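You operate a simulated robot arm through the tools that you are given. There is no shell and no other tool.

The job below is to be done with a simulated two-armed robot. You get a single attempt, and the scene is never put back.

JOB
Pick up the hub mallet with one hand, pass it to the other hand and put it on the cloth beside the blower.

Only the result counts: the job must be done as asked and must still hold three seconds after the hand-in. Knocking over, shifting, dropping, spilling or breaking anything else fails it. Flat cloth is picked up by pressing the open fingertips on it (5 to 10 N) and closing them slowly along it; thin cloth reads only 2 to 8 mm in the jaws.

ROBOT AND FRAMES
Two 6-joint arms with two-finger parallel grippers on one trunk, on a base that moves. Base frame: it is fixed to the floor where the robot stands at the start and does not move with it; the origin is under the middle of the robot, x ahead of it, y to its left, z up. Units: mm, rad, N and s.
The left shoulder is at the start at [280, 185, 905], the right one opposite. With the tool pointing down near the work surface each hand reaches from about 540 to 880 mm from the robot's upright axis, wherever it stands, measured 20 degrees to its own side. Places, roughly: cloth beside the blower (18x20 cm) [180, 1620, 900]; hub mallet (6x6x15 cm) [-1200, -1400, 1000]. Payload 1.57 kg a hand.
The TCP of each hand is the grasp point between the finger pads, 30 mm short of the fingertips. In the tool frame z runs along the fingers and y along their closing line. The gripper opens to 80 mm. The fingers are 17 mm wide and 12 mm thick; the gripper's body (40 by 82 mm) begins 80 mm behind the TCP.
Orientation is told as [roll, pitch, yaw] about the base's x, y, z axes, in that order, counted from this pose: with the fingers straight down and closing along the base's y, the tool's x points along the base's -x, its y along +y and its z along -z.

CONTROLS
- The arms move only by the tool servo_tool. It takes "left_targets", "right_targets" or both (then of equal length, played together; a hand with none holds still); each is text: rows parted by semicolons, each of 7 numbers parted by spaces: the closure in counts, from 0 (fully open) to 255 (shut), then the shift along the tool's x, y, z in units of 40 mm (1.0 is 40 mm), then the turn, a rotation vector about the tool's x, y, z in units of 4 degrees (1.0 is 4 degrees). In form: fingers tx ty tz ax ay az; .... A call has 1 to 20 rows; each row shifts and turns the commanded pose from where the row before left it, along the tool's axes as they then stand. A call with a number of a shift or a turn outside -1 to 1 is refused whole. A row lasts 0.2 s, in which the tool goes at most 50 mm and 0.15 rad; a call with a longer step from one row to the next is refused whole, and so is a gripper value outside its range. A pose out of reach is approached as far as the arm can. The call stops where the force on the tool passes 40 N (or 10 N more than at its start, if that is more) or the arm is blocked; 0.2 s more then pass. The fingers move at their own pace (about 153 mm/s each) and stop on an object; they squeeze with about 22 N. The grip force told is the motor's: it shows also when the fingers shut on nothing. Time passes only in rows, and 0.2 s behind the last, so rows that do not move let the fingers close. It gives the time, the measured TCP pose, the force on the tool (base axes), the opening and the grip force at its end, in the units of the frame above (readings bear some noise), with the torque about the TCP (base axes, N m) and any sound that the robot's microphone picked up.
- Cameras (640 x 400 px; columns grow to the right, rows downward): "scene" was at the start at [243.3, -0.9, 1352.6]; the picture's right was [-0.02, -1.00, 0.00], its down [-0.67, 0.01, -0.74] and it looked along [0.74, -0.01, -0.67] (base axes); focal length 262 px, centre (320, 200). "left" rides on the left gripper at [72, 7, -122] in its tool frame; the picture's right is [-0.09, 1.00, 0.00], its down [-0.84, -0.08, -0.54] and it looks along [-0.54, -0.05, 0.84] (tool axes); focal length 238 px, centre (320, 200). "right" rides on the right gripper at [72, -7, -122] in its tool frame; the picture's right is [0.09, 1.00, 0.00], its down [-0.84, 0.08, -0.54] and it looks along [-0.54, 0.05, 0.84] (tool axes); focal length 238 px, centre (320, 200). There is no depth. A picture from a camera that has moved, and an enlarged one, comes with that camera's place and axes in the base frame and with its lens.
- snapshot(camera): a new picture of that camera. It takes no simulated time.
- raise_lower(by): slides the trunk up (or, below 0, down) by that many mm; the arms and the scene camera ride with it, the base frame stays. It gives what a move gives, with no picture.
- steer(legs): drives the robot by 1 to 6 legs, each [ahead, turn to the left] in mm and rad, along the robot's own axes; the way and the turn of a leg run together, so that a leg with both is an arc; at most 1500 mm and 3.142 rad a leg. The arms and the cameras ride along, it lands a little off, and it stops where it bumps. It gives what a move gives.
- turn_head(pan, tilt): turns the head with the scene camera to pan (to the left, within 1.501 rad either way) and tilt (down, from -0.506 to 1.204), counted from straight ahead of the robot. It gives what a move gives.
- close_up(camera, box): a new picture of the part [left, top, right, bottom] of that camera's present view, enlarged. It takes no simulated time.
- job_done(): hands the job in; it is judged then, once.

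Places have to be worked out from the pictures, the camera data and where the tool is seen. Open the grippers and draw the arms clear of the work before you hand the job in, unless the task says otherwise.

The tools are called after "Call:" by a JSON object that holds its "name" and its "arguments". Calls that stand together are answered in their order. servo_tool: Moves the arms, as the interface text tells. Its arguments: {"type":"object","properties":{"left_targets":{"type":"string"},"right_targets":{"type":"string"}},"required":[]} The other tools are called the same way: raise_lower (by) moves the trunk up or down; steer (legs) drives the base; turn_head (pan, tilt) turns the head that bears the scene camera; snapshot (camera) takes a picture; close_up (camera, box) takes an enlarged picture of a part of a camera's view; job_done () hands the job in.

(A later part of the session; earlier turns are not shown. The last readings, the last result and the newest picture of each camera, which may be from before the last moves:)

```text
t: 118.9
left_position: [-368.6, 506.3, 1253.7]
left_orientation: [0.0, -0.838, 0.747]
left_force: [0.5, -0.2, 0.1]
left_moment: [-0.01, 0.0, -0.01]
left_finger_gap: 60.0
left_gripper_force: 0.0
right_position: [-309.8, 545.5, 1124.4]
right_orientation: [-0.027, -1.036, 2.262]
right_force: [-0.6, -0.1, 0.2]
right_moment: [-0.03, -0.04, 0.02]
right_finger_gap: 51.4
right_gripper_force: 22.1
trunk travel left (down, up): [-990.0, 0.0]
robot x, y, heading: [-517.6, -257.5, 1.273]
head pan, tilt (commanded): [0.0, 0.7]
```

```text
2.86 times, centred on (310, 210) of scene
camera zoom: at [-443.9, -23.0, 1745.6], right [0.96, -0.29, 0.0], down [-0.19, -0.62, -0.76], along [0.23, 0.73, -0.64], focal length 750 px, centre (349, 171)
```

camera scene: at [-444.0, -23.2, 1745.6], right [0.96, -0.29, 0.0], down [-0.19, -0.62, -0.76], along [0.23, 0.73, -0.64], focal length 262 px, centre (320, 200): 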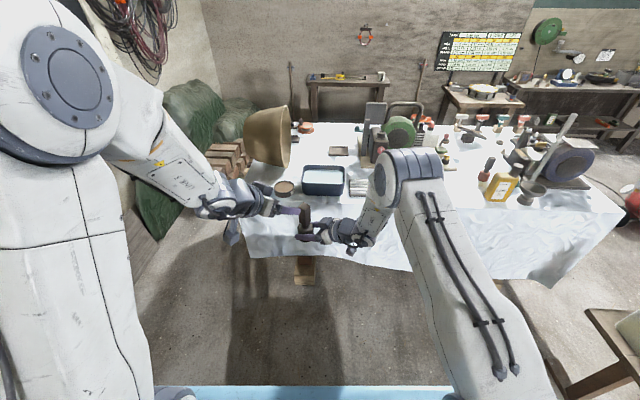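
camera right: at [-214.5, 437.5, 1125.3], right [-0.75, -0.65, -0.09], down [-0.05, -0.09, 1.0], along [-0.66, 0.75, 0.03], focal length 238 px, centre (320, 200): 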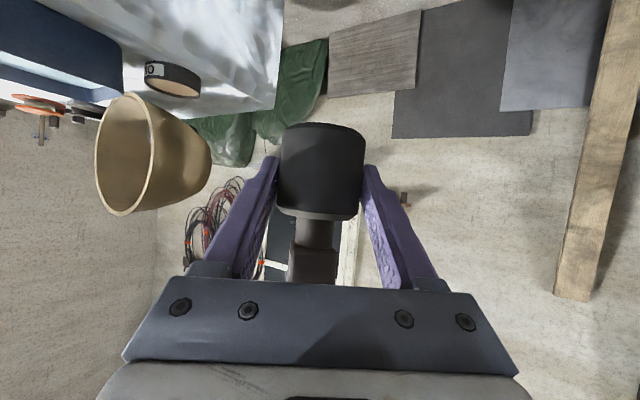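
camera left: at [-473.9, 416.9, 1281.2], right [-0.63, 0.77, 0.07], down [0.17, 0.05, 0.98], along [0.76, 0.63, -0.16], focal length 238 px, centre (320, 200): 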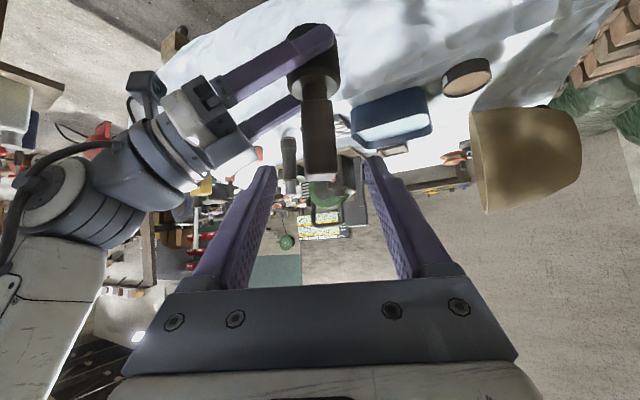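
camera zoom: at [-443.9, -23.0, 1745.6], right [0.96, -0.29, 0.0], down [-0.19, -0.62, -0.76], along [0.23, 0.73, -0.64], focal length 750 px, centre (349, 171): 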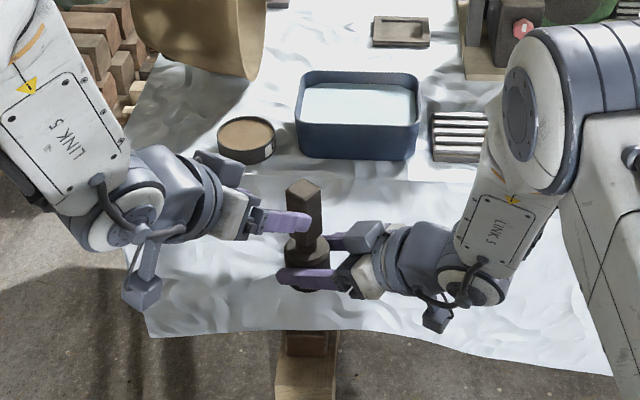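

The handle is centred between the left fingers. I narrow the opening to about 50 mm, to stay clear of the right gripper's box, and advance 90 mm.

Call:
{"name": "servo_tool", "arguments": {"left_targets": "96 0 0.02 0.3 0 0 0; 96 0 0.02 0.5 0 0 0; 96 0 0 0.5 0 0 0; 96 0 0 0.5 0 0 0; 96 0 0 0.45 0 0 0; 96 0 0 0 0 0 0"}}

Call:
{"name": "snapshot", "arguments": {"camera": "left"}}

Call:
{"name": "close_up", "arguments": {"camera": "scene", "box": [220, 140, 400, 280]}}

Call:
{"name": "snapshot", "arguments": {"camera": "right"}}

```text
t: 120.3
left_position: [-317.8, 552.0, 1193.1]
left_orientation: [0.0, -0.837, 0.747]
left_force: [-0.1, 0.0, -0.6]
left_moment: [0.03, -0.01, -0.03]
left_finger_gap: 49.7
left_gripper_force: 0.0
right_position: [-310.3, 544.8, 1124.0]
right_orientation: [-0.025, -1.035, 2.263]
right_force: [0.1, 1.0, 0.4]
right_moment: [0.0, -0.01, -0.01]
right_finger_gap: 51.2
right_gripper_force: 21.9
trunk travel left (down, up): [-990.0, 0.0]
robot x, y, heading: [-522.1, -262.6, 1.272]
head pan, tilt (commanded): [0.0, 0.7]
```

```text
taken
camera left: at [-423.8, 462.8, 1220.7], right [-0.63, 0.77, 0.07], down [0.17, 0.05, 0.98], along [0.76, 0.63, -0.16], focal length 238 px, centre (320, 200)
```

left: 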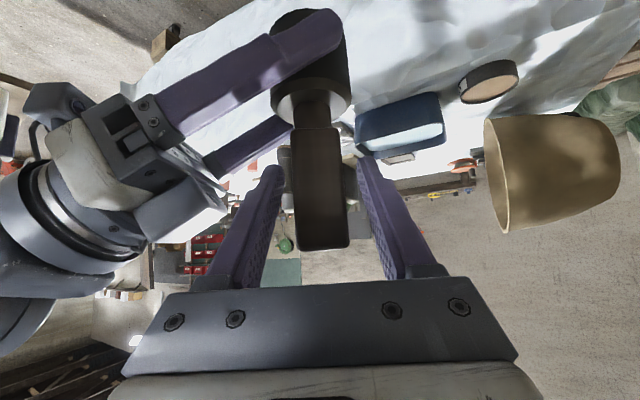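

```text
2.86 times, centred on (310, 210) of scene
camera zoom: at [-443.9, -23.1, 1745.6], right [0.96, -0.29, 0.0], down [-0.19, -0.62, -0.76], along [0.23, 0.73, -0.64], focal length 750 px, centre (349, 171)
```

zoom: 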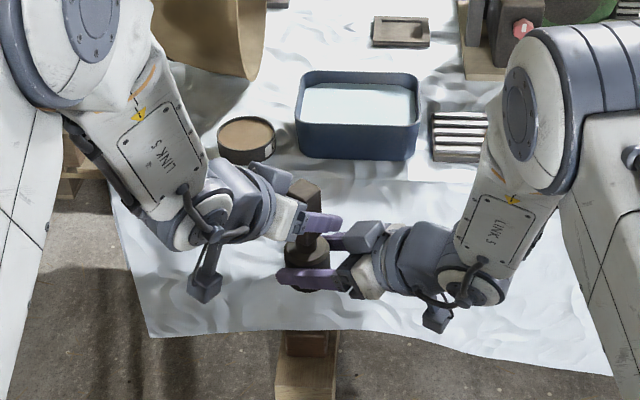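

```text
taken
camera right: at [-215.0, 437.6, 1125.3], right [-0.75, -0.65, -0.09], down [-0.05, -0.09, 1.0], along [-0.66, 0.75, 0.03], focal length 238 px, centre (320, 200)
```

right: 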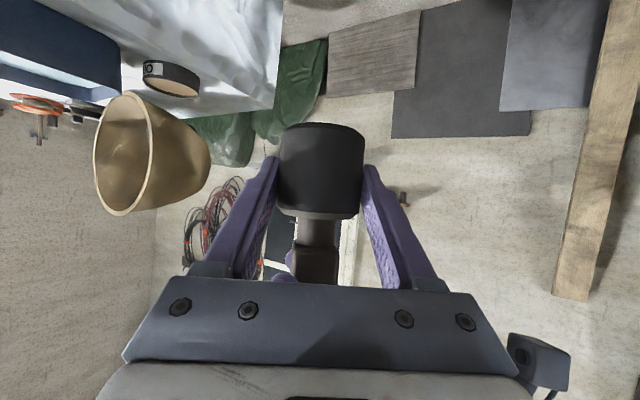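

The handle is centred between the left pads with no contact force. I close the left gripper on it.

Call:
{"name": "servo_tool", "arguments": {"left_targets": "255 0 0 0 0 0 0; 255 0 0 0 0 0 0; 255 0 0 0 0 0 0; 255 0 0 0 0 0 0"}}

Call:
{"name": "snapshot", "arguments": {"camera": "left"}}

```text
t: 121.3
left_position: [-318.6, 550.4, 1193.7]
left_orientation: [-0.003, -0.837, 0.746]
left_force: [6.4, -8.3, 3.8]
left_moment: [-0.44, -0.48, 0.0]
left_finger_gap: 31.6
left_gripper_force: 21.9
right_position: [-309.9, 545.1, 1124.7]
right_orientation: [-0.028, -1.035, 2.263]
right_force: [-5.7, 8.9, -3.8]
right_moment: [-0.17, 0.05, -0.03]
right_finger_gap: 51.1
right_gripper_force: 21.6
trunk travel left (down, up): [-990.0, 0.0]
robot x, y, heading: [-515.5, -257.8, 1.269]
head pan, tilt (commanded): [0.0, 0.7]
```

```text
taken
camera left: at [-423.7, 462.4, 1220.8], right [-0.63, 0.77, 0.07], down [0.17, 0.05, 0.98], along [0.76, 0.63, -0.16], focal length 238 px, centre (320, 200)
```

left: 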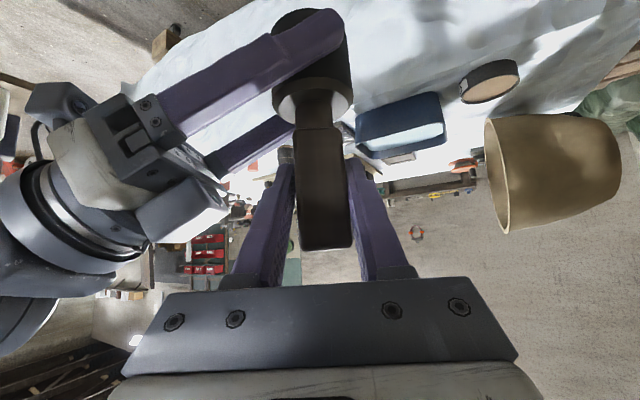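

The left hand grips the handle (31.6 mm, 22 N). I open the right gripper and let the left take the weight.

Call:
{"name": "servo_tool", "arguments": {"right_targets": "0 0 0 0 0 0 0; 0 0 0 0 0 0 0; 0 0 0 0 0 0 0; 0 0 0 0 0 0 0", "left_targets": "255 0 0 0 0 0 0; 255 0 0 0 0 0 0; 255 0 0 0 0 0 0; 255 0 0 0 0 0 0"}}

Call:
{"name": "snapshot", "arguments": {"camera": "right"}}

Call:
{"name": "snapshot", "arguments": {"camera": "left"}}

```text
t: 122.3
left_position: [-317.2, 551.8, 1192.7]
left_orientation: [-0.001, -0.838, 0.747]
left_force: [0.6, -0.4, 1.0]
left_moment: [-0.03, 0.04, -0.01]
left_finger_gap: 31.6
left_gripper_force: 22.5
right_position: [-309.5, 545.5, 1124.9]
right_orientation: [-0.027, -1.035, 2.261]
right_force: [-0.7, 0.3, 0.5]
right_moment: [-0.01, 0.02, -0.01]
right_finger_gap: 79.9
right_gripper_force: 0.0
trunk travel left (down, up): [-990.0, 0.0]
robot x, y, heading: [-515.9, -258.7, 1.265]
head pan, tilt (commanded): [0.0, 0.7]
```

```text
taken
camera right: at [-215.0, 437.6, 1125.5], right [-0.75, -0.65, -0.09], down [-0.05, -0.09, 1.0], along [-0.66, 0.75, 0.03], focal length 238 px, centre (320, 200)
```

right: 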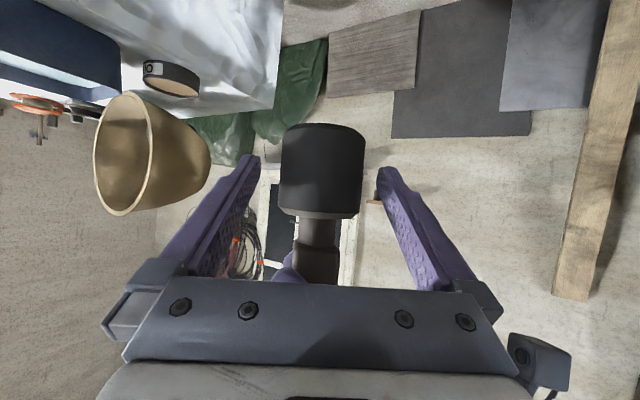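

```text
taken
camera left: at [-424.1, 462.5, 1220.8], right [-0.63, 0.77, 0.07], down [0.17, 0.05, 0.98], along [0.76, 0.63, -0.16], focal length 238 px, centre (320, 200)
```

left: 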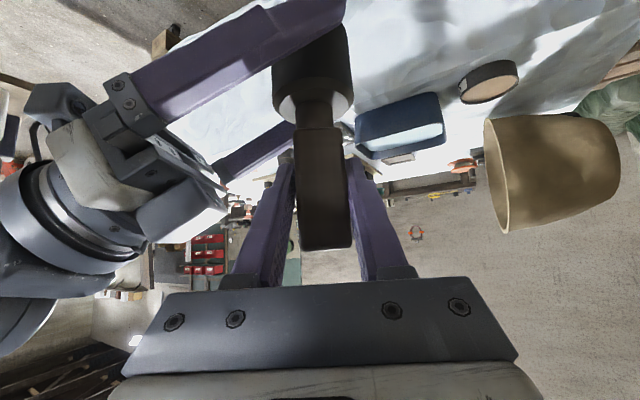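

The left hand holds the mallet upright by its handle at the tilt. I withdraw the right hand along its own axis.

Call:
{"name": "servo_tool", "arguments": {"right_targets": "0 0 0 -0.6 0 0 0; 0 0 0 -0.8 0 0 0; 0 0 0 -0.9 0 0 0; 0 0 0 -0.9 0 0 0; 0 0 0 -0.9 0 0 0; 0 0 0 0 0 0 0"}}

Call:
{"name": "snapshot", "arguments": {"camera": "scene"}}

Call:
{"name": "snapshot", "arguments": {"camera": "left"}}

```text
t: 123.7
left_position: [-318.9, 551.7, 1193.0]
left_orientation: [-0.001, -0.839, 0.746]
left_force: [-0.2, -0.2, 0.7]
left_moment: [0.02, 0.0, 0.01]
left_finger_gap: 31.5
left_gripper_force: 22.1
right_position: [-223.0, 431.2, 1207.2]
right_orientation: [-0.027, -1.034, 2.263]
right_force: [0.8, -0.1, -0.6]
right_moment: [0.04, -0.05, -0.01]
right_finger_gap: 80.0
right_gripper_force: 0.0
trunk travel left (down, up): [-990.0, 0.0]
robot x, y, heading: [-513.3, -256.9, 1.268]
head pan, tilt (commanded): [0.0, 0.7]
```

```text
taken
camera scene: at [-443.9, -23.5, 1745.6], right [0.96, -0.29, 0.0], down [-0.19, -0.62, -0.76], along [0.23, 0.73, -0.64], focal length 262 px, centre (320, 200)
```

scene: 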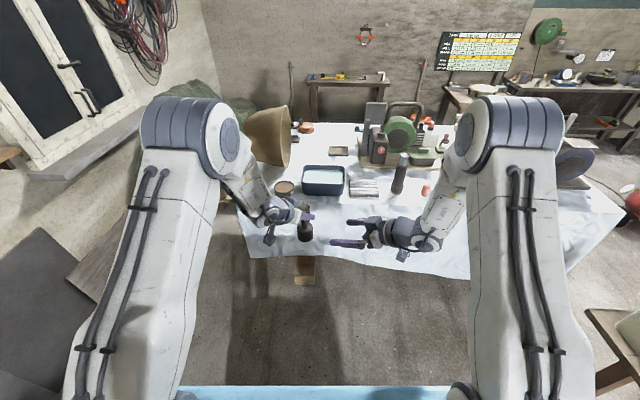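

```text
taken
camera left: at [-424.1, 462.4, 1220.8], right [-0.63, 0.77, 0.07], down [0.17, 0.05, 0.98], along [0.76, 0.63, -0.16], focal length 238 px, centre (320, 200)
```

left: 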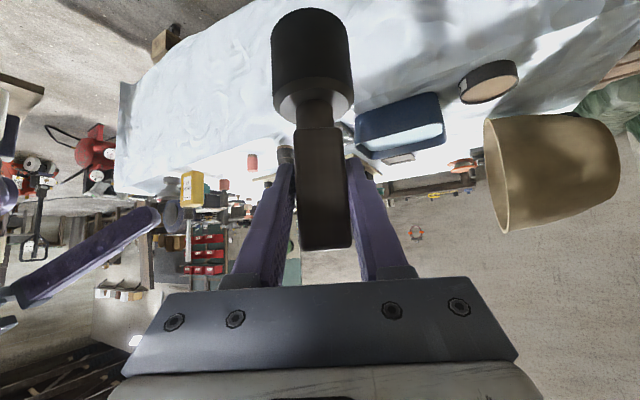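

The left hand has the mallet in the new grip. I fold the right hand back: further away along its axis, then upright, then unwound and raised to its side.

Call:
{"name": "servo_tool", "arguments": {"right_targets": "0 0 -0.4 -0.8 0 0 0; 0 0 -0.4 -0.8 0 0 0; 0 0 -0.4 -0.8 0 0 0; 0 0 0 0 0 1 0; 0 0 0 0 0 1 0; 0 0 0 0 0 1 0; 0 0 0 0 0 1 0; 0 0 0 0 0 1 0; 0 0 0 0 0 1 0; 0 0 0 0 0 1 0; 0 0 0 0 0 1 0; 0 0 0 0 0 1 0; 0 0 0 0 0 1 0; 0 0 0 0 0 1 0; 0 0 0 0 0 1 0; 0 0 0 0 0 1 0; 0 0 0 0 0 1 0; 0 0 0 0 0 0.8 0; 0 0 0 0 0 0 0"}}

Call:
{"name": "servo_tool", "arguments": {"right_targets": "0 0 0 -0.4 0 0 1; 0 0 0 -0.4 0 0 1; 0 0 0 -0.4 0 0 1; 0 0 0 -0.4 0 0 1; 0 0 0 -0.4 0 0 1; 0 0 0 -0.4 0 0 1; 0 0 0 0 0 0 1; 0 0 0 0 0 0 1; 0 0 0 0 0 0 1; 0 0 0 0 0 0 1; 0 0 0 0 0 0 1; 0 0 0 0 0 0 1; 0 0 0 0 0 0 1; 0 0 0 0 0 0 0.2; 0 0 0 0 0 0 0"}}

```text
t: 127.7
left_position: [-318.6, 552.3, 1194.0]
left_orientation: [0.0, -0.837, 0.746]
left_force: [0.2, -0.4, -0.4]
left_moment: [-0.01, 0.01, -0.01]
left_finger_gap: 31.0
left_gripper_force: 21.7
right_position: [-135.1, 397.9, 1258.4]
right_orientation: [-0.014, 0.001, 2.238]
right_force: [-0.2, 0.6, -0.5]
right_moment: [0.02, -0.01, -0.04]
right_finger_gap: 79.9
right_gripper_force: 0.2
trunk travel left (down, up): [-990.0, 0.0]
robot x, y, heading: [-515.3, -256.4, 1.27]
head pan, tilt (commanded): [0.0, 0.7]
```

```text
t: 130.9
left_position: [-318.0, 551.9, 1193.6]
left_orientation: [0.001, -0.837, 0.747]
left_force: [0.6, -0.1, 0.3]
left_moment: [0.02, 0.0, -0.02]
left_finger_gap: 31.2
left_gripper_force: 21.5
right_position: [-134.6, 395.2, 1353.8]
right_orientation: [-0.008, -0.011, 1.318]
right_force: [0.4, 0.0, 0.1]
right_moment: [0.0, 0.0, -0.02]
right_finger_gap: 79.9
right_gripper_force: 0.0
trunk travel left (down, up): [-990.0, 0.0]
robot x, y, heading: [-517.9, -255.2, 1.277]
head pan, tilt (commanded): [0.0, 0.7]
```

The right hand is upright and unwound. I raise it to its side and lift the mallet to about z = 1325 with the left hand before driving nearer.

Call:
{"name": "servo_tool", "arguments": {"right_targets": "0 0.85 -0.45 -0.45 0 0 0; 0 0.85 -0.45 -0.45 0 0 0; 0 0.85 -0.45 -0.45 0 0 0; 0 0.85 -0.45 -0.45 0 0 0; 0 0.85 -0.45 -0.45 0 0 0; 0 0 0 0 0 0 0", "left_targets": "255 -0.171 0.308 -0.782 0 0 0; 255 -0.171 0.308 -0.782 0 0 0; 255 -0.171 0.308 -0.782 0 0 0; 255 -0.171 0.308 -0.782 0 0 0; 255 -0.171 0.308 -0.782 0 0 0; 255 0 0 0 0 0 0"}}

Call:
{"name": "steer", "arguments": {"legs": [[0, -0.571], [468, 0], [0, 0.545]]}}

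Call:
{"name": "turn_head", "arguments": {"pan": 0.0, "tilt": 0.75}}

Call:
{"name": "snapshot", "arguments": {"camera": "scene"}}

Call:
{"name": "snapshot", "arguments": {"camera": "left"}}

```text
t: 132.3
left_position: [-428.9, 533.3, 1324.5]
left_orientation: [-0.003, -0.835, 0.749]
left_force: [-0.2, 0.4, -4.3]
left_moment: [-0.02, -0.02, -0.01]
left_finger_gap: 31.3
left_gripper_force: 22.1
right_position: [-92.9, 209.8, 1446.0]
right_orientation: [-0.007, -0.015, 1.317]
right_force: [0.4, 0.6, 0.9]
right_moment: [0.0, 0.0, -0.02]
right_finger_gap: 80.2
right_gripper_force: 0.0
trunk travel left (down, up): [-990.0, 0.0]
robot x, y, heading: [-518.5, -259.4, 1.273]
head pan, tilt (commanded): [0.0, 0.7]
```

```text
t: 138.3
left_position: [-42.7, 830.9, 1326.3]
left_orientation: [0.0, -0.839, 0.715]
left_force: [-1.1, -0.4, -4.5]
left_moment: [0.01, -0.01, 0.01]
left_finger_gap: 31.3
left_gripper_force: 21.8
right_position: [283.5, 496.7, 1445.6]
right_orientation: [-0.007, -0.013, 1.287]
right_force: [0.4, -0.2, -0.1]
right_moment: [0.02, 0.0, 0.02]
right_finger_gap: 79.7
right_gripper_force: 0.0
trunk travel left (down, up): [-990.0, 0.0]
robot x, y, heading: [-157.4, 42.6, 1.247]
head pan, tilt (commanded): [0.0, 0.7]
```

```text
t: 138.9
left_position: [-43.5, 831.3, 1325.9]
left_orientation: [-0.002, -0.837, 0.716]
left_force: [-0.9, 0.5, -3.9]
left_moment: [-0.01, 0.01, -0.03]
left_finger_gap: 31.5
left_gripper_force: 21.3
right_position: [283.1, 496.6, 1444.5]
right_orientation: [-0.007, -0.011, 1.286]
right_force: [0.1, 0.1, 0.6]
right_moment: [-0.01, -0.01, 0.01]
right_finger_gap: 80.0
right_gripper_force: 0.1
trunk travel left (down, up): [-990.0, 0.0]
robot x, y, heading: [-152.2, 46.8, 1.241]
head pan, tilt (commanded): [0.0, 0.75]
```

```text
taken
camera scene: at [-76.2, 272.8, 1741.4], right [0.95, -0.32, 0.0], down [-0.22, -0.65, -0.73], along [0.24, 0.69, -0.68], focal length 262 px, centre (320, 200)
```

scene: 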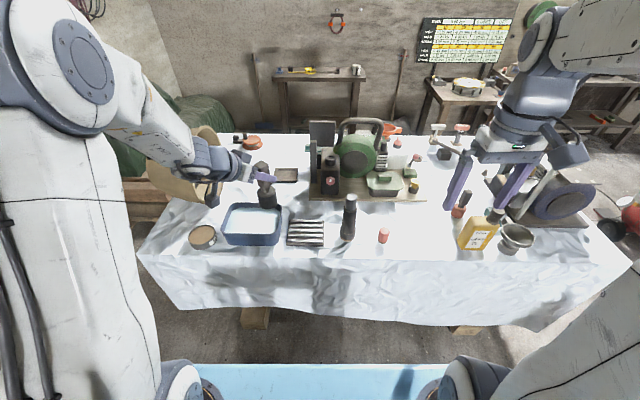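

```text
taken
camera left: at [-151.2, 745.4, 1353.0], right [-0.61, 0.79, 0.07], down [0.17, 0.05, 0.98], along [0.78, 0.61, -0.16], focal length 238 px, centre (320, 200)
```

left: 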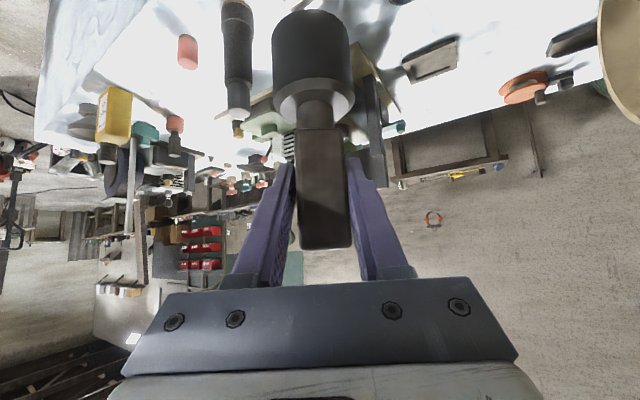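

The robot is square to the table (edge near n = 822 along its normal). I enlarge the target area to check the free patch and its neighbours.

Call:
{"name": "close_up", "arguments": {"camera": "scene", "box": [220, 110, 400, 220]}}

Call:
{"name": "close_up", "arguments": {"camera": "scene", "box": [235, 120, 345, 190]}}

```text
3.56 times, centred on (310, 165) of scene
camera zoom: at [-76.2, 272.8, 1741.4], right [0.95, -0.32, 0.0], down [-0.22, -0.65, -0.73], along [0.24, 0.69, -0.68], focal length 933 px, centre (356, 324)
```

zoom: 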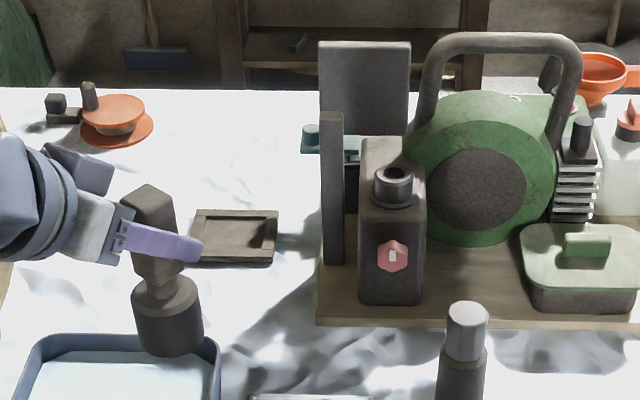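

```text
5.71 times, centred on (290, 155) of scene
camera zoom: at [-76.2, 272.8, 1741.4], right [0.95, -0.32, 0.0], down [-0.22, -0.65, -0.73], along [0.24, 0.69, -0.68], focal length 1500 px, centre (491, 457)
```

zoom: 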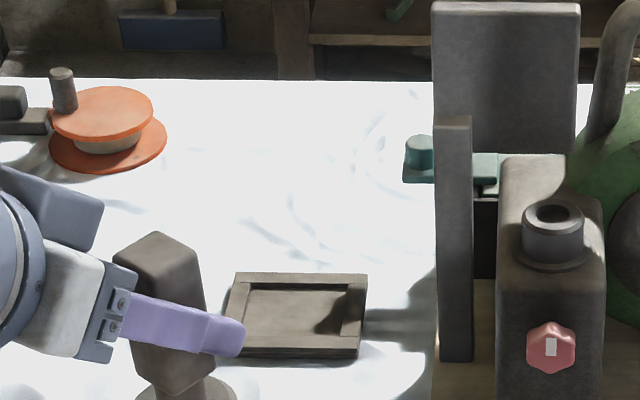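

The free patch spans roughly e -494…-241 and n 1394…1763 in table coordinates, matching the given centre. Before driving the base's nose under the sheet's edge I check how tall the base front is, using the right wrist camera.

Call:
{"name": "snapshot", "arguments": {"camera": "right"}}

Call:
{"name": "turn_head", "arguments": {"pan": 0.0, "tilt": 1.2}}

Call:
{"name": "snapshot", "arguments": {"camera": "scene"}}

```text
taken
camera right: at [269.7, 424.3, 1566.2], right [-0.98, 0.19, -0.01], down [0.15, 0.82, 0.55], along [0.11, 0.54, -0.83], focal length 238 px, centre (320, 200)
```

right: 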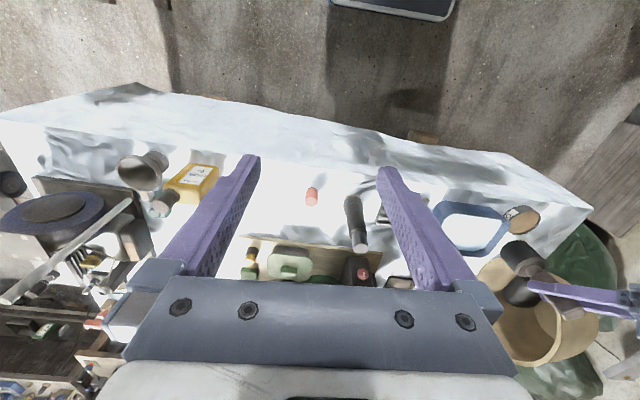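

```text
t: 139.8
left_position: [-42.9, 831.3, 1325.0]
left_orientation: [0.0, -0.837, 0.717]
left_force: [0.7, -0.6, -4.1]
left_moment: [-0.02, 0.03, -0.01]
left_finger_gap: 31.1
left_gripper_force: 22.3
right_position: [284.4, 497.8, 1444.0]
right_orientation: [-0.006, -0.013, 1.286]
right_force: [-0.2, 0.1, 0.3]
right_moment: [-0.02, -0.02, -0.03]
right_finger_gap: 79.9
right_gripper_force: 0.1
trunk travel left (down, up): [-990.0, 0.0]
robot x, y, heading: [-154.5, 37.0, 1.242]
head pan, tilt (commanded): [0.0, 1.201]
```

```text
taken
camera scene: at [-84.8, 247.3, 1709.7], right [0.95, -0.32, 0.0], down [-0.3, -0.88, -0.36], along [0.12, 0.34, -0.93], focal length 262 px, centre (320, 200)
```

scene: 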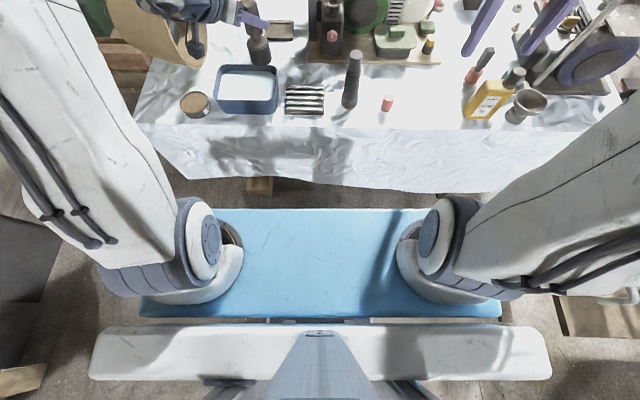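

The base's front edge is just visible at the top of the right wrist view. I enlarge that bit and tilt the right camera slightly to see more of the base.

Call:
{"name": "close_up", "arguments": {"camera": "right", "box": [300, 0, 480, 60]}}

Call:
{"name": "servo_tool", "arguments": {"right_targets": "0 0 0 0 0 1 0; 0 0 0 0 0 1 0; 0 0 0 0 0 1 0; 0 0 0 0 0 1 0; 0 0 0 0 0 1 0; 0 0 0 0 0 1 0; 0 0 0 0 0 1 0; 0 0 0 0 0 1 0"}}

Call:
{"name": "snapshot", "arguments": {"camera": "right"}}

```text
3.56 times, centred on (390, 30) of right
camera zoom: at [269.8, 424.2, 1566.2], right [-0.98, 0.19, -0.01], down [0.15, 0.82, 0.55], along [0.11, 0.54, -0.83], focal length 848 px, centre (71, 804)
```

zoom: 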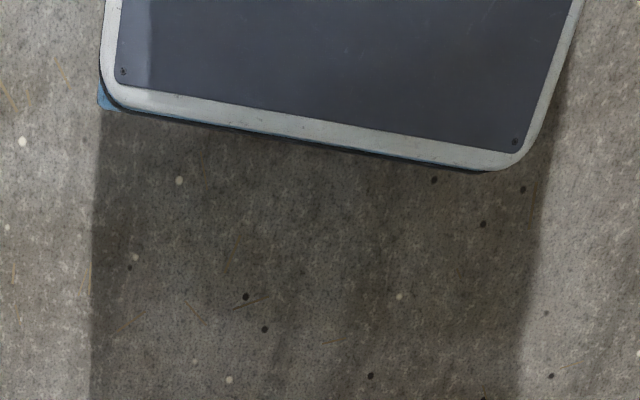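

```text
t: 141.6
left_position: [-43.1, 830.6, 1325.1]
left_orientation: [0.0, -0.835, 0.716]
left_force: [-0.5, 0.2, -3.6]
left_moment: [-0.02, 0.01, 0.01]
left_finger_gap: 31.5
left_gripper_force: 21.7
right_position: [283.6, 496.4, 1445.6]
right_orientation: [-0.01, 0.547, 1.284]
right_force: [-0.4, 0.2, -0.6]
right_moment: [-0.02, 0.0, 0.0]
right_finger_gap: 79.8
right_gripper_force: 0.0
trunk travel left (down, up): [-990.0, 0.0]
robot x, y, heading: [-154.8, 40.6, 1.246]
head pan, tilt (commanded): [0.0, 1.201]
```

```text
taken
camera right: at [291.0, 496.7, 1586.6], right [-0.98, 0.2, 0.04], down [0.2, 0.98, 0.03], along [-0.03, 0.03, -1.0], focal length 238 px, centre (320, 200)
```

right: 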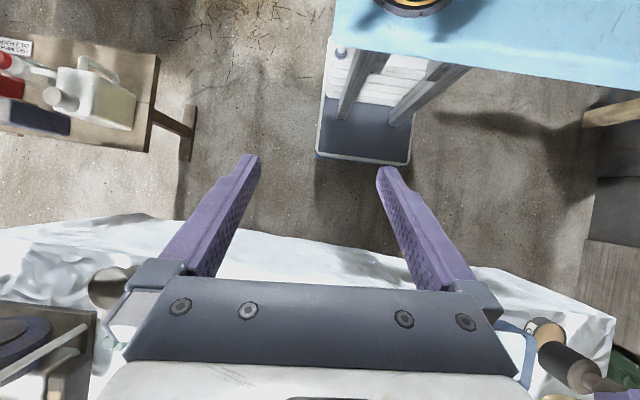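

This view shows the low grey base with the two trunk rails well behind its front edge. I need the sheet's hem height accurately, so I zoom in on the hem from both cameras.

Call:
{"name": "close_up", "arguments": {"camera": "scene", "box": [140, 100, 460, 220]}}

Call:
{"name": "close_up", "arguments": {"camera": "right", "box": [240, 60, 480, 300]}}

```text
2.00 times, centred on (300, 160) of scene
camera zoom: at [-84.8, 247.3, 1709.6], right [0.95, -0.32, 0.0], down [-0.3, -0.88, -0.36], along [0.12, 0.34, -0.93], focal length 525 px, centre (360, 280)
```

zoom: 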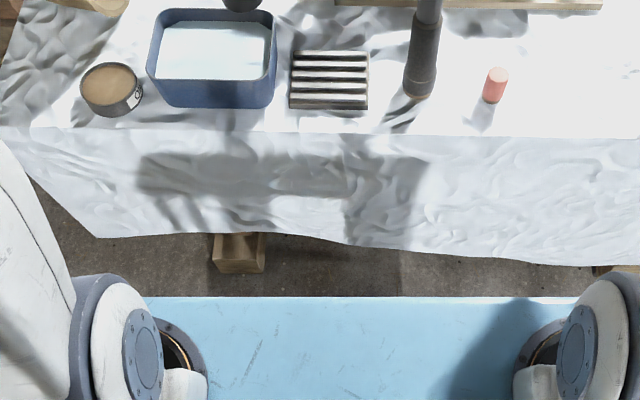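

```text
1.67 times, centred on (360, 180) of right
camera zoom: at [291.0, 496.7, 1586.6], right [-0.98, 0.2, 0.04], down [0.2, 0.98, 0.03], along [-0.03, 0.03, -1.0], focal length 397 px, centre (253, 233)
```

zoom: 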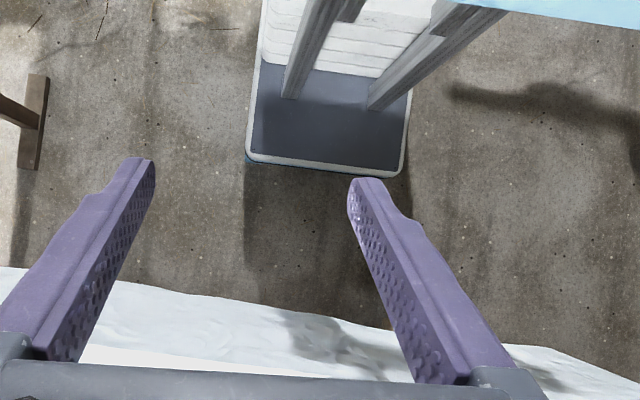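

The base deck is low (roughly 150 mm), the rails sit about 100 mm ahead of the axis, and the hem hangs at z ≈ 360–480 around n = 785–815, so the nose of the base can go under the sheet with room to spare. I straighten the right hand and drive forward in two stages, first 300 mm, drifting slightly right to stay clear of the trestle foot.

Call:
{"name": "servo_tool", "arguments": {"right_targets": "0 0 0 0 0 -1 0; 0 0 0 0 0 -1 0; 0 0 0 0 0 -1 0; 0 0 0 0 0 -1 0; 0 0 0 0 0 -1 0; 0 0 0 0 0 -1 0; 0 0 0 0 0 -1 0; 0 0 0 0 0 -1 0"}}

Call:
{"name": "steer", "arguments": {"legs": [[0, -0.044], [320, 0]]}}

Call:
{"name": "snapshot", "arguments": {"camera": "scene"}}

Call:
{"name": "snapshot", "arguments": {"camera": "left"}}

```text
t: 143.4
left_position: [-43.3, 831.7, 1326.1]
left_orientation: [0.002, -0.836, 0.716]
left_force: [-0.5, 0.5, -4.5]
left_moment: [-0.01, 0.06, -0.05]
left_finger_gap: 31.2
left_gripper_force: 22.1
right_position: [282.0, 497.9, 1445.5]
right_orientation: [-0.007, -0.012, 1.289]
right_force: [-0.1, 0.2, -0.2]
right_moment: [0.0, 0.01, 0.02]
right_finger_gap: 80.2
right_gripper_force: 0.1
trunk travel left (down, up): [-990.0, 0.0]
robot x, y, heading: [-154.2, 44.4, 1.246]
head pan, tilt (commanded): [0.0, 1.201]
```

```text
t: 145.9
left_position: [110.0, 1127.2, 1324.5]
left_orientation: [-0.002, -0.837, 0.672]
left_force: [-0.6, 0.1, -4.2]
left_moment: [0.01, -0.01, -0.03]
left_finger_gap: 31.1
left_gripper_force: 21.8
right_position: [419.5, 778.7, 1445.3]
right_orientation: [-0.006, -0.013, 1.243]
right_force: [-1.4, 0.9, -0.8]
right_moment: [0.0, -0.01, 0.03]
right_finger_gap: 80.0
right_gripper_force: 0.0
trunk travel left (down, up): [-990.0, 0.0]
robot x, y, heading: [-36.8, 342.9, 1.2]
head pan, tilt (commanded): [0.0, 1.201]
```

```text
taken
camera scene: at [41.5, 544.9, 1709.6], right [0.93, -0.36, 0.0], down [-0.34, -0.87, -0.36], along [0.13, 0.34, -0.93], focal length 262 px, centre (320, 200)
```

scene: 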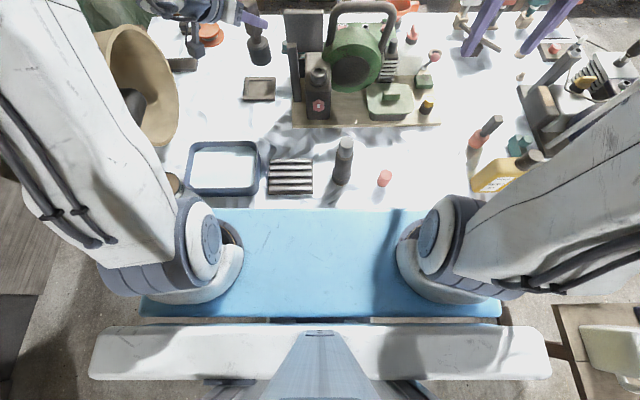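

```text
taken
camera left: at [-2.9, 1045.5, 1352.9], right [-0.57, 0.82, 0.07], down [0.17, 0.04, 0.98], along [0.8, 0.57, -0.16], focal length 238 px, centre (320, 200)
```

left: 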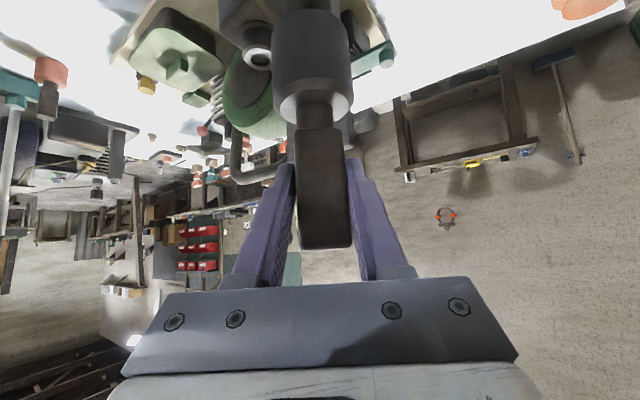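

The robot is now at about n = 313. I shift the left hand 80 mm to its left to keep the mallet well away from the blower, then drive the remaining 257 mm.

Call:
{"name": "servo_tool", "arguments": {"left_targets": "255 0.34 0.86 -0.375 0 0 0; 255 0.34 0.86 -0.375 0 0 0; 255 0 0 0 0 0 0"}}

Call:
{"name": "steer", "arguments": {"legs": [[150, 0]]}}

Call:
{"name": "turn_head", "arguments": {"pan": 0.2, "tilt": 0.9}}

Call:
{"name": "snapshot", "arguments": {"camera": "scene"}}

```text
t: 146.8
left_position: [33.7, 1153.7, 1325.4]
left_orientation: [-0.003, -0.836, 0.671]
left_force: [-0.5, -0.5, -3.2]
left_moment: [0.0, -0.01, -0.01]
left_finger_gap: 31.4
left_gripper_force: 21.7
right_position: [419.6, 777.1, 1445.8]
right_orientation: [-0.008, -0.012, 1.245]
right_force: [0.7, -0.8, 0.8]
right_moment: [-0.02, -0.03, 0.01]
right_finger_gap: 80.1
right_gripper_force: 0.1
trunk travel left (down, up): [-990.0, 0.0]
robot x, y, heading: [-36.6, 342.8, 1.197]
head pan, tilt (commanded): [0.0, 1.201]
```

```text
t: 148.1
left_position: [87.0, 1293.0, 1324.9]
left_orientation: [-0.001, -0.837, 0.673]
left_force: [0.2, 0.4, -3.7]
left_moment: [0.02, 0.03, 0.01]
left_finger_gap: 31.2
left_gripper_force: 22.3
right_position: [473.5, 917.4, 1444.7]
right_orientation: [-0.006, -0.011, 1.244]
right_force: [-0.3, 0.7, -0.3]
right_moment: [-0.02, 0.0, -0.02]
right_finger_gap: 80.1
right_gripper_force: 0.1
trunk travel left (down, up): [-990.0, 0.0]
robot x, y, heading: [14.7, 481.0, 1.197]
head pan, tilt (commanded): [0.0, 1.201]
```

```text
t: 148.9
left_position: [87.5, 1292.2, 1324.5]
left_orientation: [-0.001, -0.836, 0.675]
left_force: [-0.3, -0.6, -4.4]
left_moment: [0.0, -0.01, -0.03]
left_finger_gap: 31.3
left_gripper_force: 22.3
right_position: [472.9, 917.8, 1444.6]
right_orientation: [-0.006, -0.013, 1.244]
right_force: [-0.8, -0.2, 0.5]
right_moment: [0.0, -0.01, 0.0]
right_finger_gap: 80.0
right_gripper_force: 0.1
trunk travel left (down, up): [-990.0, 0.0]
robot x, y, heading: [18.2, 478.3, 1.197]
head pan, tilt (commanded): [0.201, 0.901]
```

```text
taken
camera scene: at [87.8, 705.9, 1729.4], right [0.99, -0.17, 0.0], down [-0.13, -0.77, -0.62], along [0.11, 0.61, -0.78], focal length 262 px, centre (320, 200)
```

scene: 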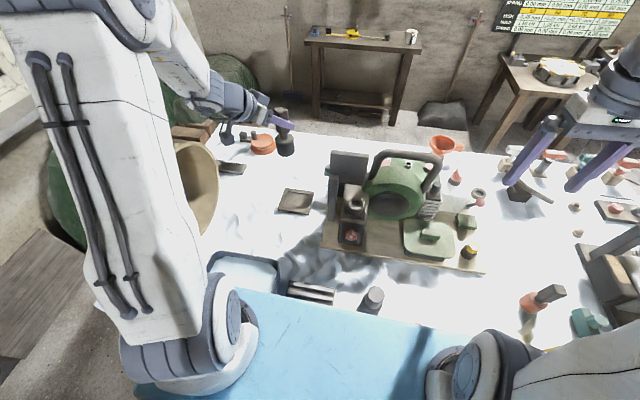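

The robot stands at n ≈ 460 with everything clear. I check the dark bottle near the table edge against the shoulder plate's height before the last 108 mm.

Call:
{"name": "close_up", "arguments": {"camera": "scene", "box": [240, 230, 440, 350]}}

Call:
{"name": "close_up", "arguments": {"camera": "scene", "box": [200, 90, 380, 220]}}

```text
3.20 times, centred on (340, 290) of scene
camera zoom: at [87.8, 705.9, 1729.4], right [0.99, -0.17, 0.0], down [-0.13, -0.77, -0.62], along [0.11, 0.61, -0.78], focal length 840 px, centre (256, -88)
```

zoom: 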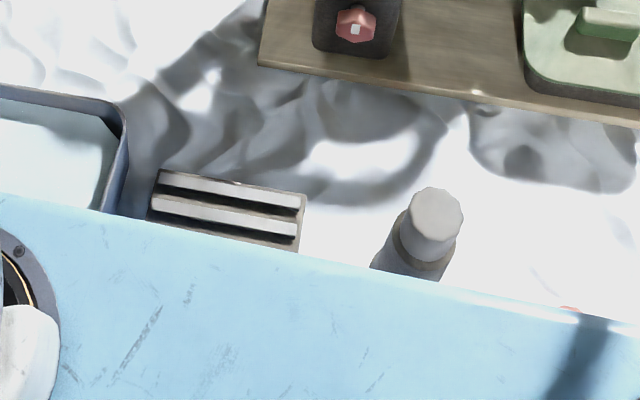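

```text
3.08 times, centred on (290, 155) of scene
camera zoom: at [87.8, 705.9, 1729.4], right [0.99, -0.17, 0.0], down [-0.13, -0.77, -0.62], along [0.11, 0.61, -0.78], focal length 808 px, centre (412, 338)
```

zoom: 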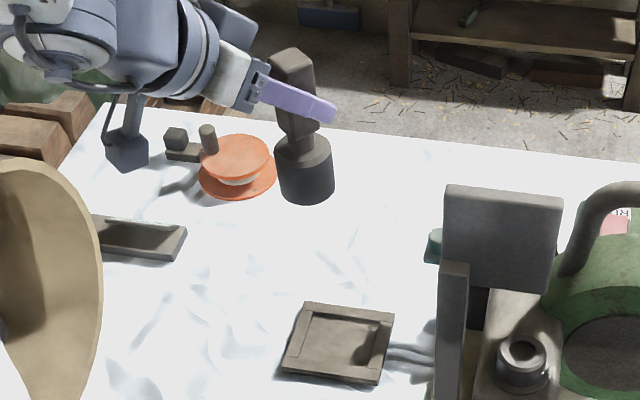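

The bottle's top is at z ≈ 1126, about 110 mm below the shoulder plate (z ≈ 1240–1280), and the patch is clear. I drive the last 108 mm.

Call:
{"name": "steer", "arguments": {"legs": [[108, 0]]}}

Call:
{"name": "snapshot", "arguments": {"camera": "scene"}}

Call:
{"name": "snapshot", "arguments": {"camera": "right"}}

```text
t: 150.1
left_position: [125.8, 1395.2, 1324.8]
left_orientation: [-0.002, -0.837, 0.676]
left_force: [0.7, -0.7, -3.7]
left_moment: [0.0, 0.03, 0.03]
left_finger_gap: 31.1
left_gripper_force: 22.0
right_position: [513.0, 1020.4, 1444.5]
right_orientation: [-0.007, -0.011, 1.244]
right_force: [-0.4, 0.8, -0.4]
right_moment: [-0.01, 0.04, 0.01]
right_finger_gap: 80.0
right_gripper_force: 0.2
trunk travel left (down, up): [-990.0, 0.0]
robot x, y, heading: [57.1, 582.1, 1.202]
head pan, tilt (commanded): [0.201, 0.901]
```

```text
taken
camera scene: at [127.6, 808.7, 1729.3], right [0.99, -0.17, 0.0], down [-0.13, -0.77, -0.62], along [0.1, 0.61, -0.78], focal length 262 px, centre (320, 200)
```

scene: 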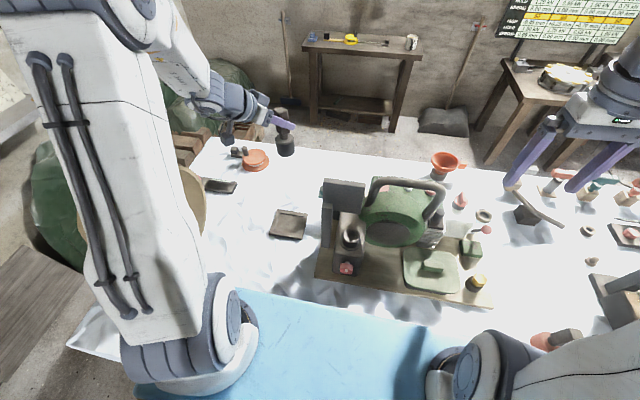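

```text
taken
camera right: at [496.5, 948.5, 1566.1], right [-0.97, 0.23, -0.01], down [0.19, 0.81, 0.55], along [0.13, 0.53, -0.83], focal length 238 px, centre (320, 200)
```

right: 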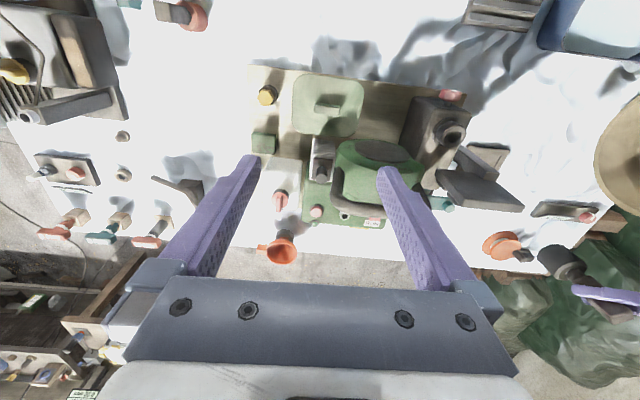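

The robot is in place with no bump; the target is about 990 ahead and 262 left. I move the mallet forward and down to about z = 1180 near the patch, then swing the tool's yaw to straight ahead.

Call:
{"name": "servo_tool", "arguments": {"left_targets": "255 0.067 0.479 0.8275 0 0 0; 255 0.067 0.479 0.8275 0 0 0; 255 0.067 0.479 0.8275 0 0 0; 255 0.067 0.479 0.8275 0 0 0; 255 0.067 0.479 0.8275 0 0 0; 255 0.067 0.479 0.8275 0 0 0; 255 0 0 0 0 0 0; 255 0 0 0 -0.743 0 -0.669; 255 0 0 0 -0.743 0 -0.669; 255 0 0 0 -0.743 0 -0.669; 255 0 0 0 -0.743 0 -0.669; 255 0 0 0 -0.743 0 -0.669; 255 0 0 0 -0.743 0 -0.669; 255 0 0 0 -0.743 0 -0.669; 255 0 0 0 0 0 0"}}

Call:
{"name": "snapshot", "arguments": {"camera": "scene"}}

Call:
{"name": "snapshot", "arguments": {"camera": "left"}}

```text
t: 153.3
left_position: [160.1, 1569.1, 1179.7]
left_orientation: [0.0, -0.835, 1.163]
left_force: [-0.9, 0.0, -4.1]
left_moment: [-0.03, -0.02, -0.03]
left_finger_gap: 31.0
left_gripper_force: 21.6
right_position: [513.0, 1020.7, 1445.7]
right_orientation: [-0.006, -0.011, 1.244]
right_force: [-0.7, 0.0, 0.6]
right_moment: [0.02, -0.01, -0.02]
right_finger_gap: 79.8
right_gripper_force: 0.1
trunk travel left (down, up): [-990.0, 0.0]
robot x, y, heading: [55.7, 581.8, 1.198]
head pan, tilt (commanded): [0.201, 0.901]
```

```text
taken
camera scene: at [127.5, 808.5, 1729.4], right [0.99, -0.17, 0.0], down [-0.13, -0.77, -0.62], along [0.1, 0.61, -0.78], focal length 262 px, centre (320, 200)
```

scene: 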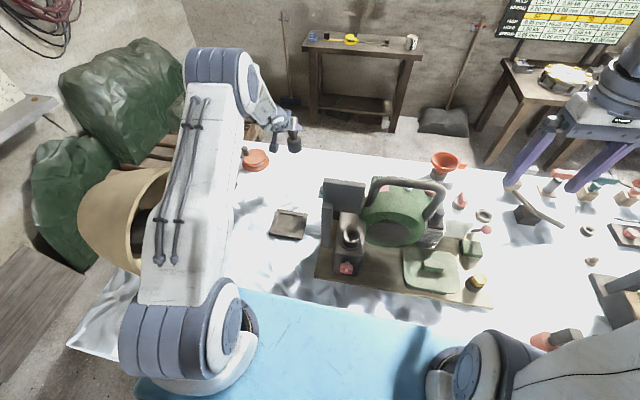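

```text
taken
camera left: at [101.0, 1445.8, 1207.4], right [-0.89, 0.45, 0.07], down [0.13, 0.12, 0.98], along [0.44, 0.88, -0.16], focal length 238 px, centre (320, 200)
```

left: 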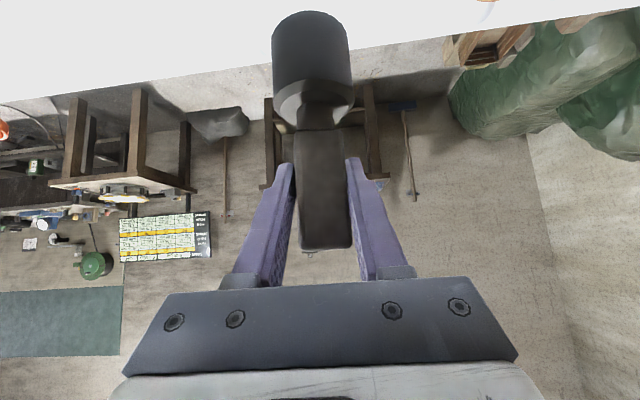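

The mallet hangs just short of the patch with no reach trouble. I check its uprightness and place from the scene camera before lowering.

Call:
{"name": "close_up", "arguments": {"camera": "scene", "box": [220, 90, 360, 210]}}

Call:
{"name": "close_up", "arguments": {"camera": "right", "box": [440, 120, 640, 320]}}

```text
3.33 times, centred on (290, 150) of scene
camera zoom: at [127.5, 808.5, 1729.4], right [0.99, -0.17, 0.0], down [-0.13, -0.77, -0.62], along [0.1, 0.61, -0.78], focal length 875 px, centre (420, 367)
```

zoom: 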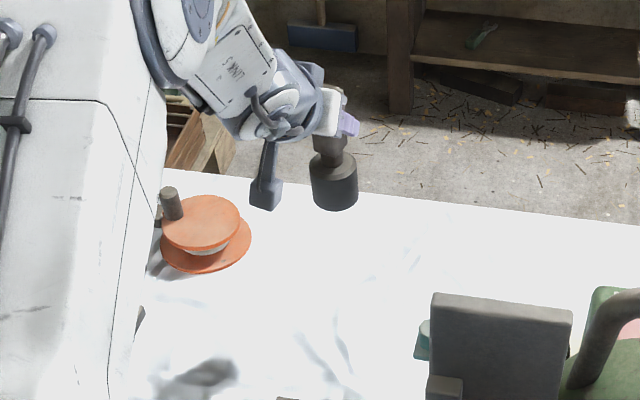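

```text
2.00 times, centred on (540, 220) of right
camera zoom: at [496.4, 948.3, 1566.3], right [-0.97, 0.23, -0.01], down [0.19, 0.81, 0.55], along [0.13, 0.53, -0.83], focal length 477 px, centre (-120, 160)
```

zoom: 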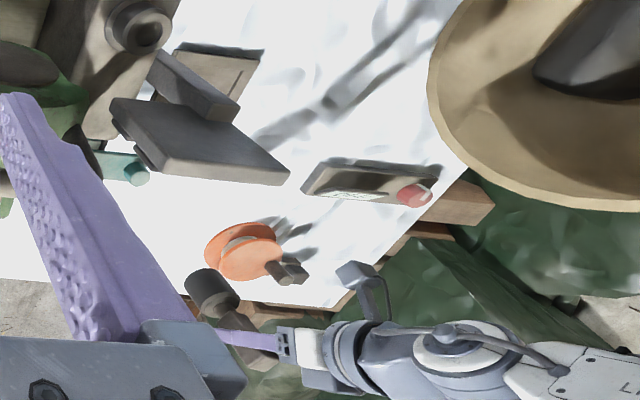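

Upright and over the free cloth. I shift the last 30 mm to (171, 1599) while lowering to TCP z = 1040, leaving the mallet about 40 mm above the cloth.

Call:
{"name": "servo_tool", "arguments": {"left_targets": "255 0.515 0.011 0.735 0 0 0; 255 0.515 0.011 0.735 0 0 0; 255 0.515 0.011 0.735 0 0 0; 255 0.515 0.011 0.735 0 0 0; 255 0 0 0 0 0 0"}}

Call:
{"name": "close_up", "arguments": {"camera": "scene", "box": [220, 90, 360, 230]}}

Call:
{"name": "snapshot", "arguments": {"camera": "left"}}

Call:
{"name": "close_up", "arguments": {"camera": "right", "box": [440, 120, 640, 320]}}

```text
t: 154.5
left_position: [173.2, 1602.0, 1039.1]
left_orientation: [-0.002, -0.837, 1.165]
left_force: [0.6, -0.2, -3.9]
left_moment: [-0.02, 0.01, -0.01]
left_finger_gap: 31.3
left_gripper_force: 22.5
right_position: [512.6, 1021.0, 1444.7]
right_orientation: [-0.006, -0.011, 1.244]
right_force: [0.3, 0.1, -0.1]
right_moment: [-0.04, -0.02, 0.0]
right_finger_gap: 79.9
right_gripper_force: 0.1
trunk travel left (down, up): [-990.0, 0.0]
robot x, y, heading: [58.0, 585.0, 1.2]
head pan, tilt (commanded): [0.201, 0.901]
```

```text
2.86 times, centred on (290, 160) of scene
camera zoom: at [127.5, 808.8, 1729.4], right [0.99, -0.17, 0.0], down [-0.13, -0.77, -0.62], along [0.1, 0.61, -0.78], focal length 750 px, centre (406, 314)
```

zoom: 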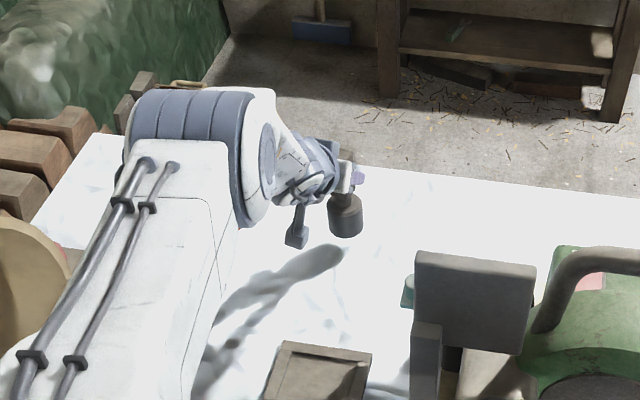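

```text
taken
camera left: at [112.5, 1477.0, 1068.0], right [-0.89, 0.45, 0.07], down [0.13, 0.12, 0.98], along [0.44, 0.88, -0.16], focal length 238 px, centre (320, 200)
```

left: 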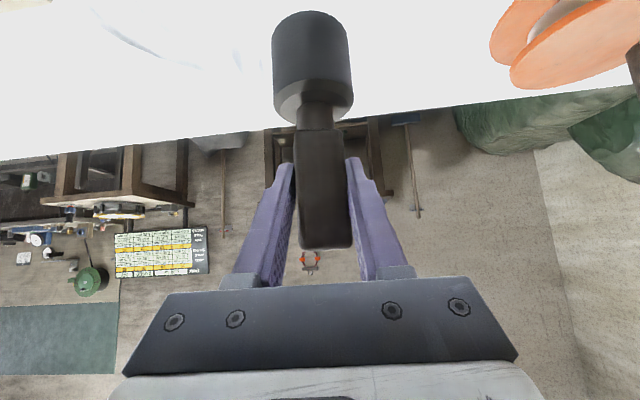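

```text
2.00 times, centred on (540, 220) of right
camera zoom: at [496.4, 948.5, 1566.2], right [-0.97, 0.23, -0.01], down [0.19, 0.81, 0.55], along [0.13, 0.53, -0.83], focal length 477 px, centre (-120, 160)
```

zoom: 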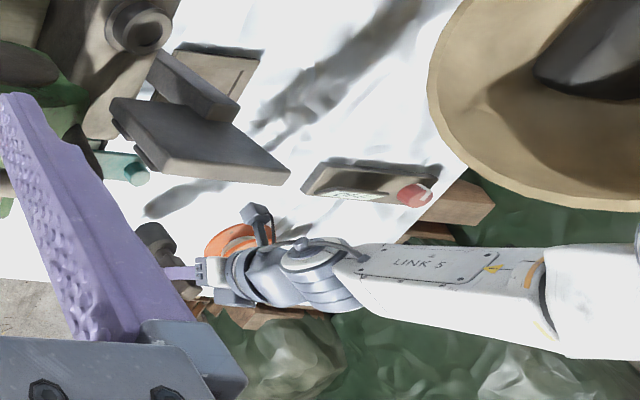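

The mallet is about 40 mm above the cloth, between the spool and the blower. I check the whole scene for arm clearance before the final descent.

Call:
{"name": "snapshot", "arguments": {"camera": "scene"}}

Call:
{"name": "close_up", "arguments": {"camera": "scene", "box": [270, 120, 350, 190]}}

```text
taken
camera scene: at [127.5, 808.8, 1729.4], right [0.99, -0.17, 0.0], down [-0.13, -0.77, -0.62], along [0.1, 0.61, -0.78], focal length 262 px, centre (320, 200)
```

scene: 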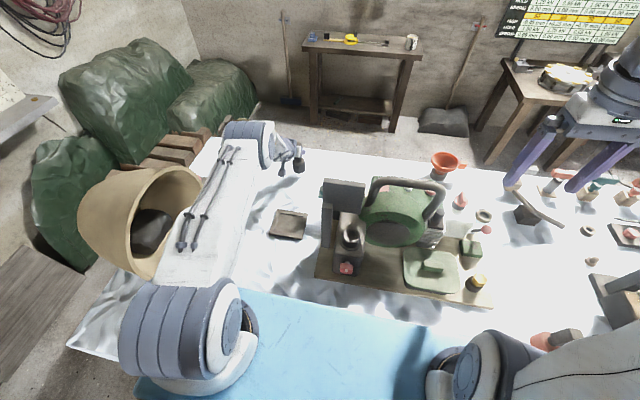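

```text
5.71 times, centred on (310, 155) of scene
camera zoom: at [127.5, 808.8, 1729.4], right [0.99, -0.17, 0.0], down [-0.13, -0.77, -0.62], along [0.1, 0.61, -0.78], focal length 1500 px, centre (377, 457)
```

zoom: 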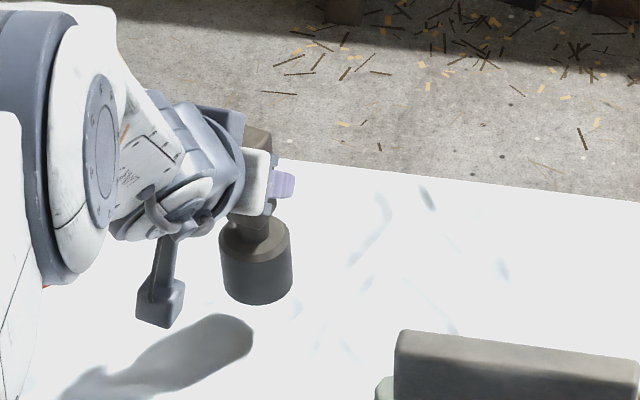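

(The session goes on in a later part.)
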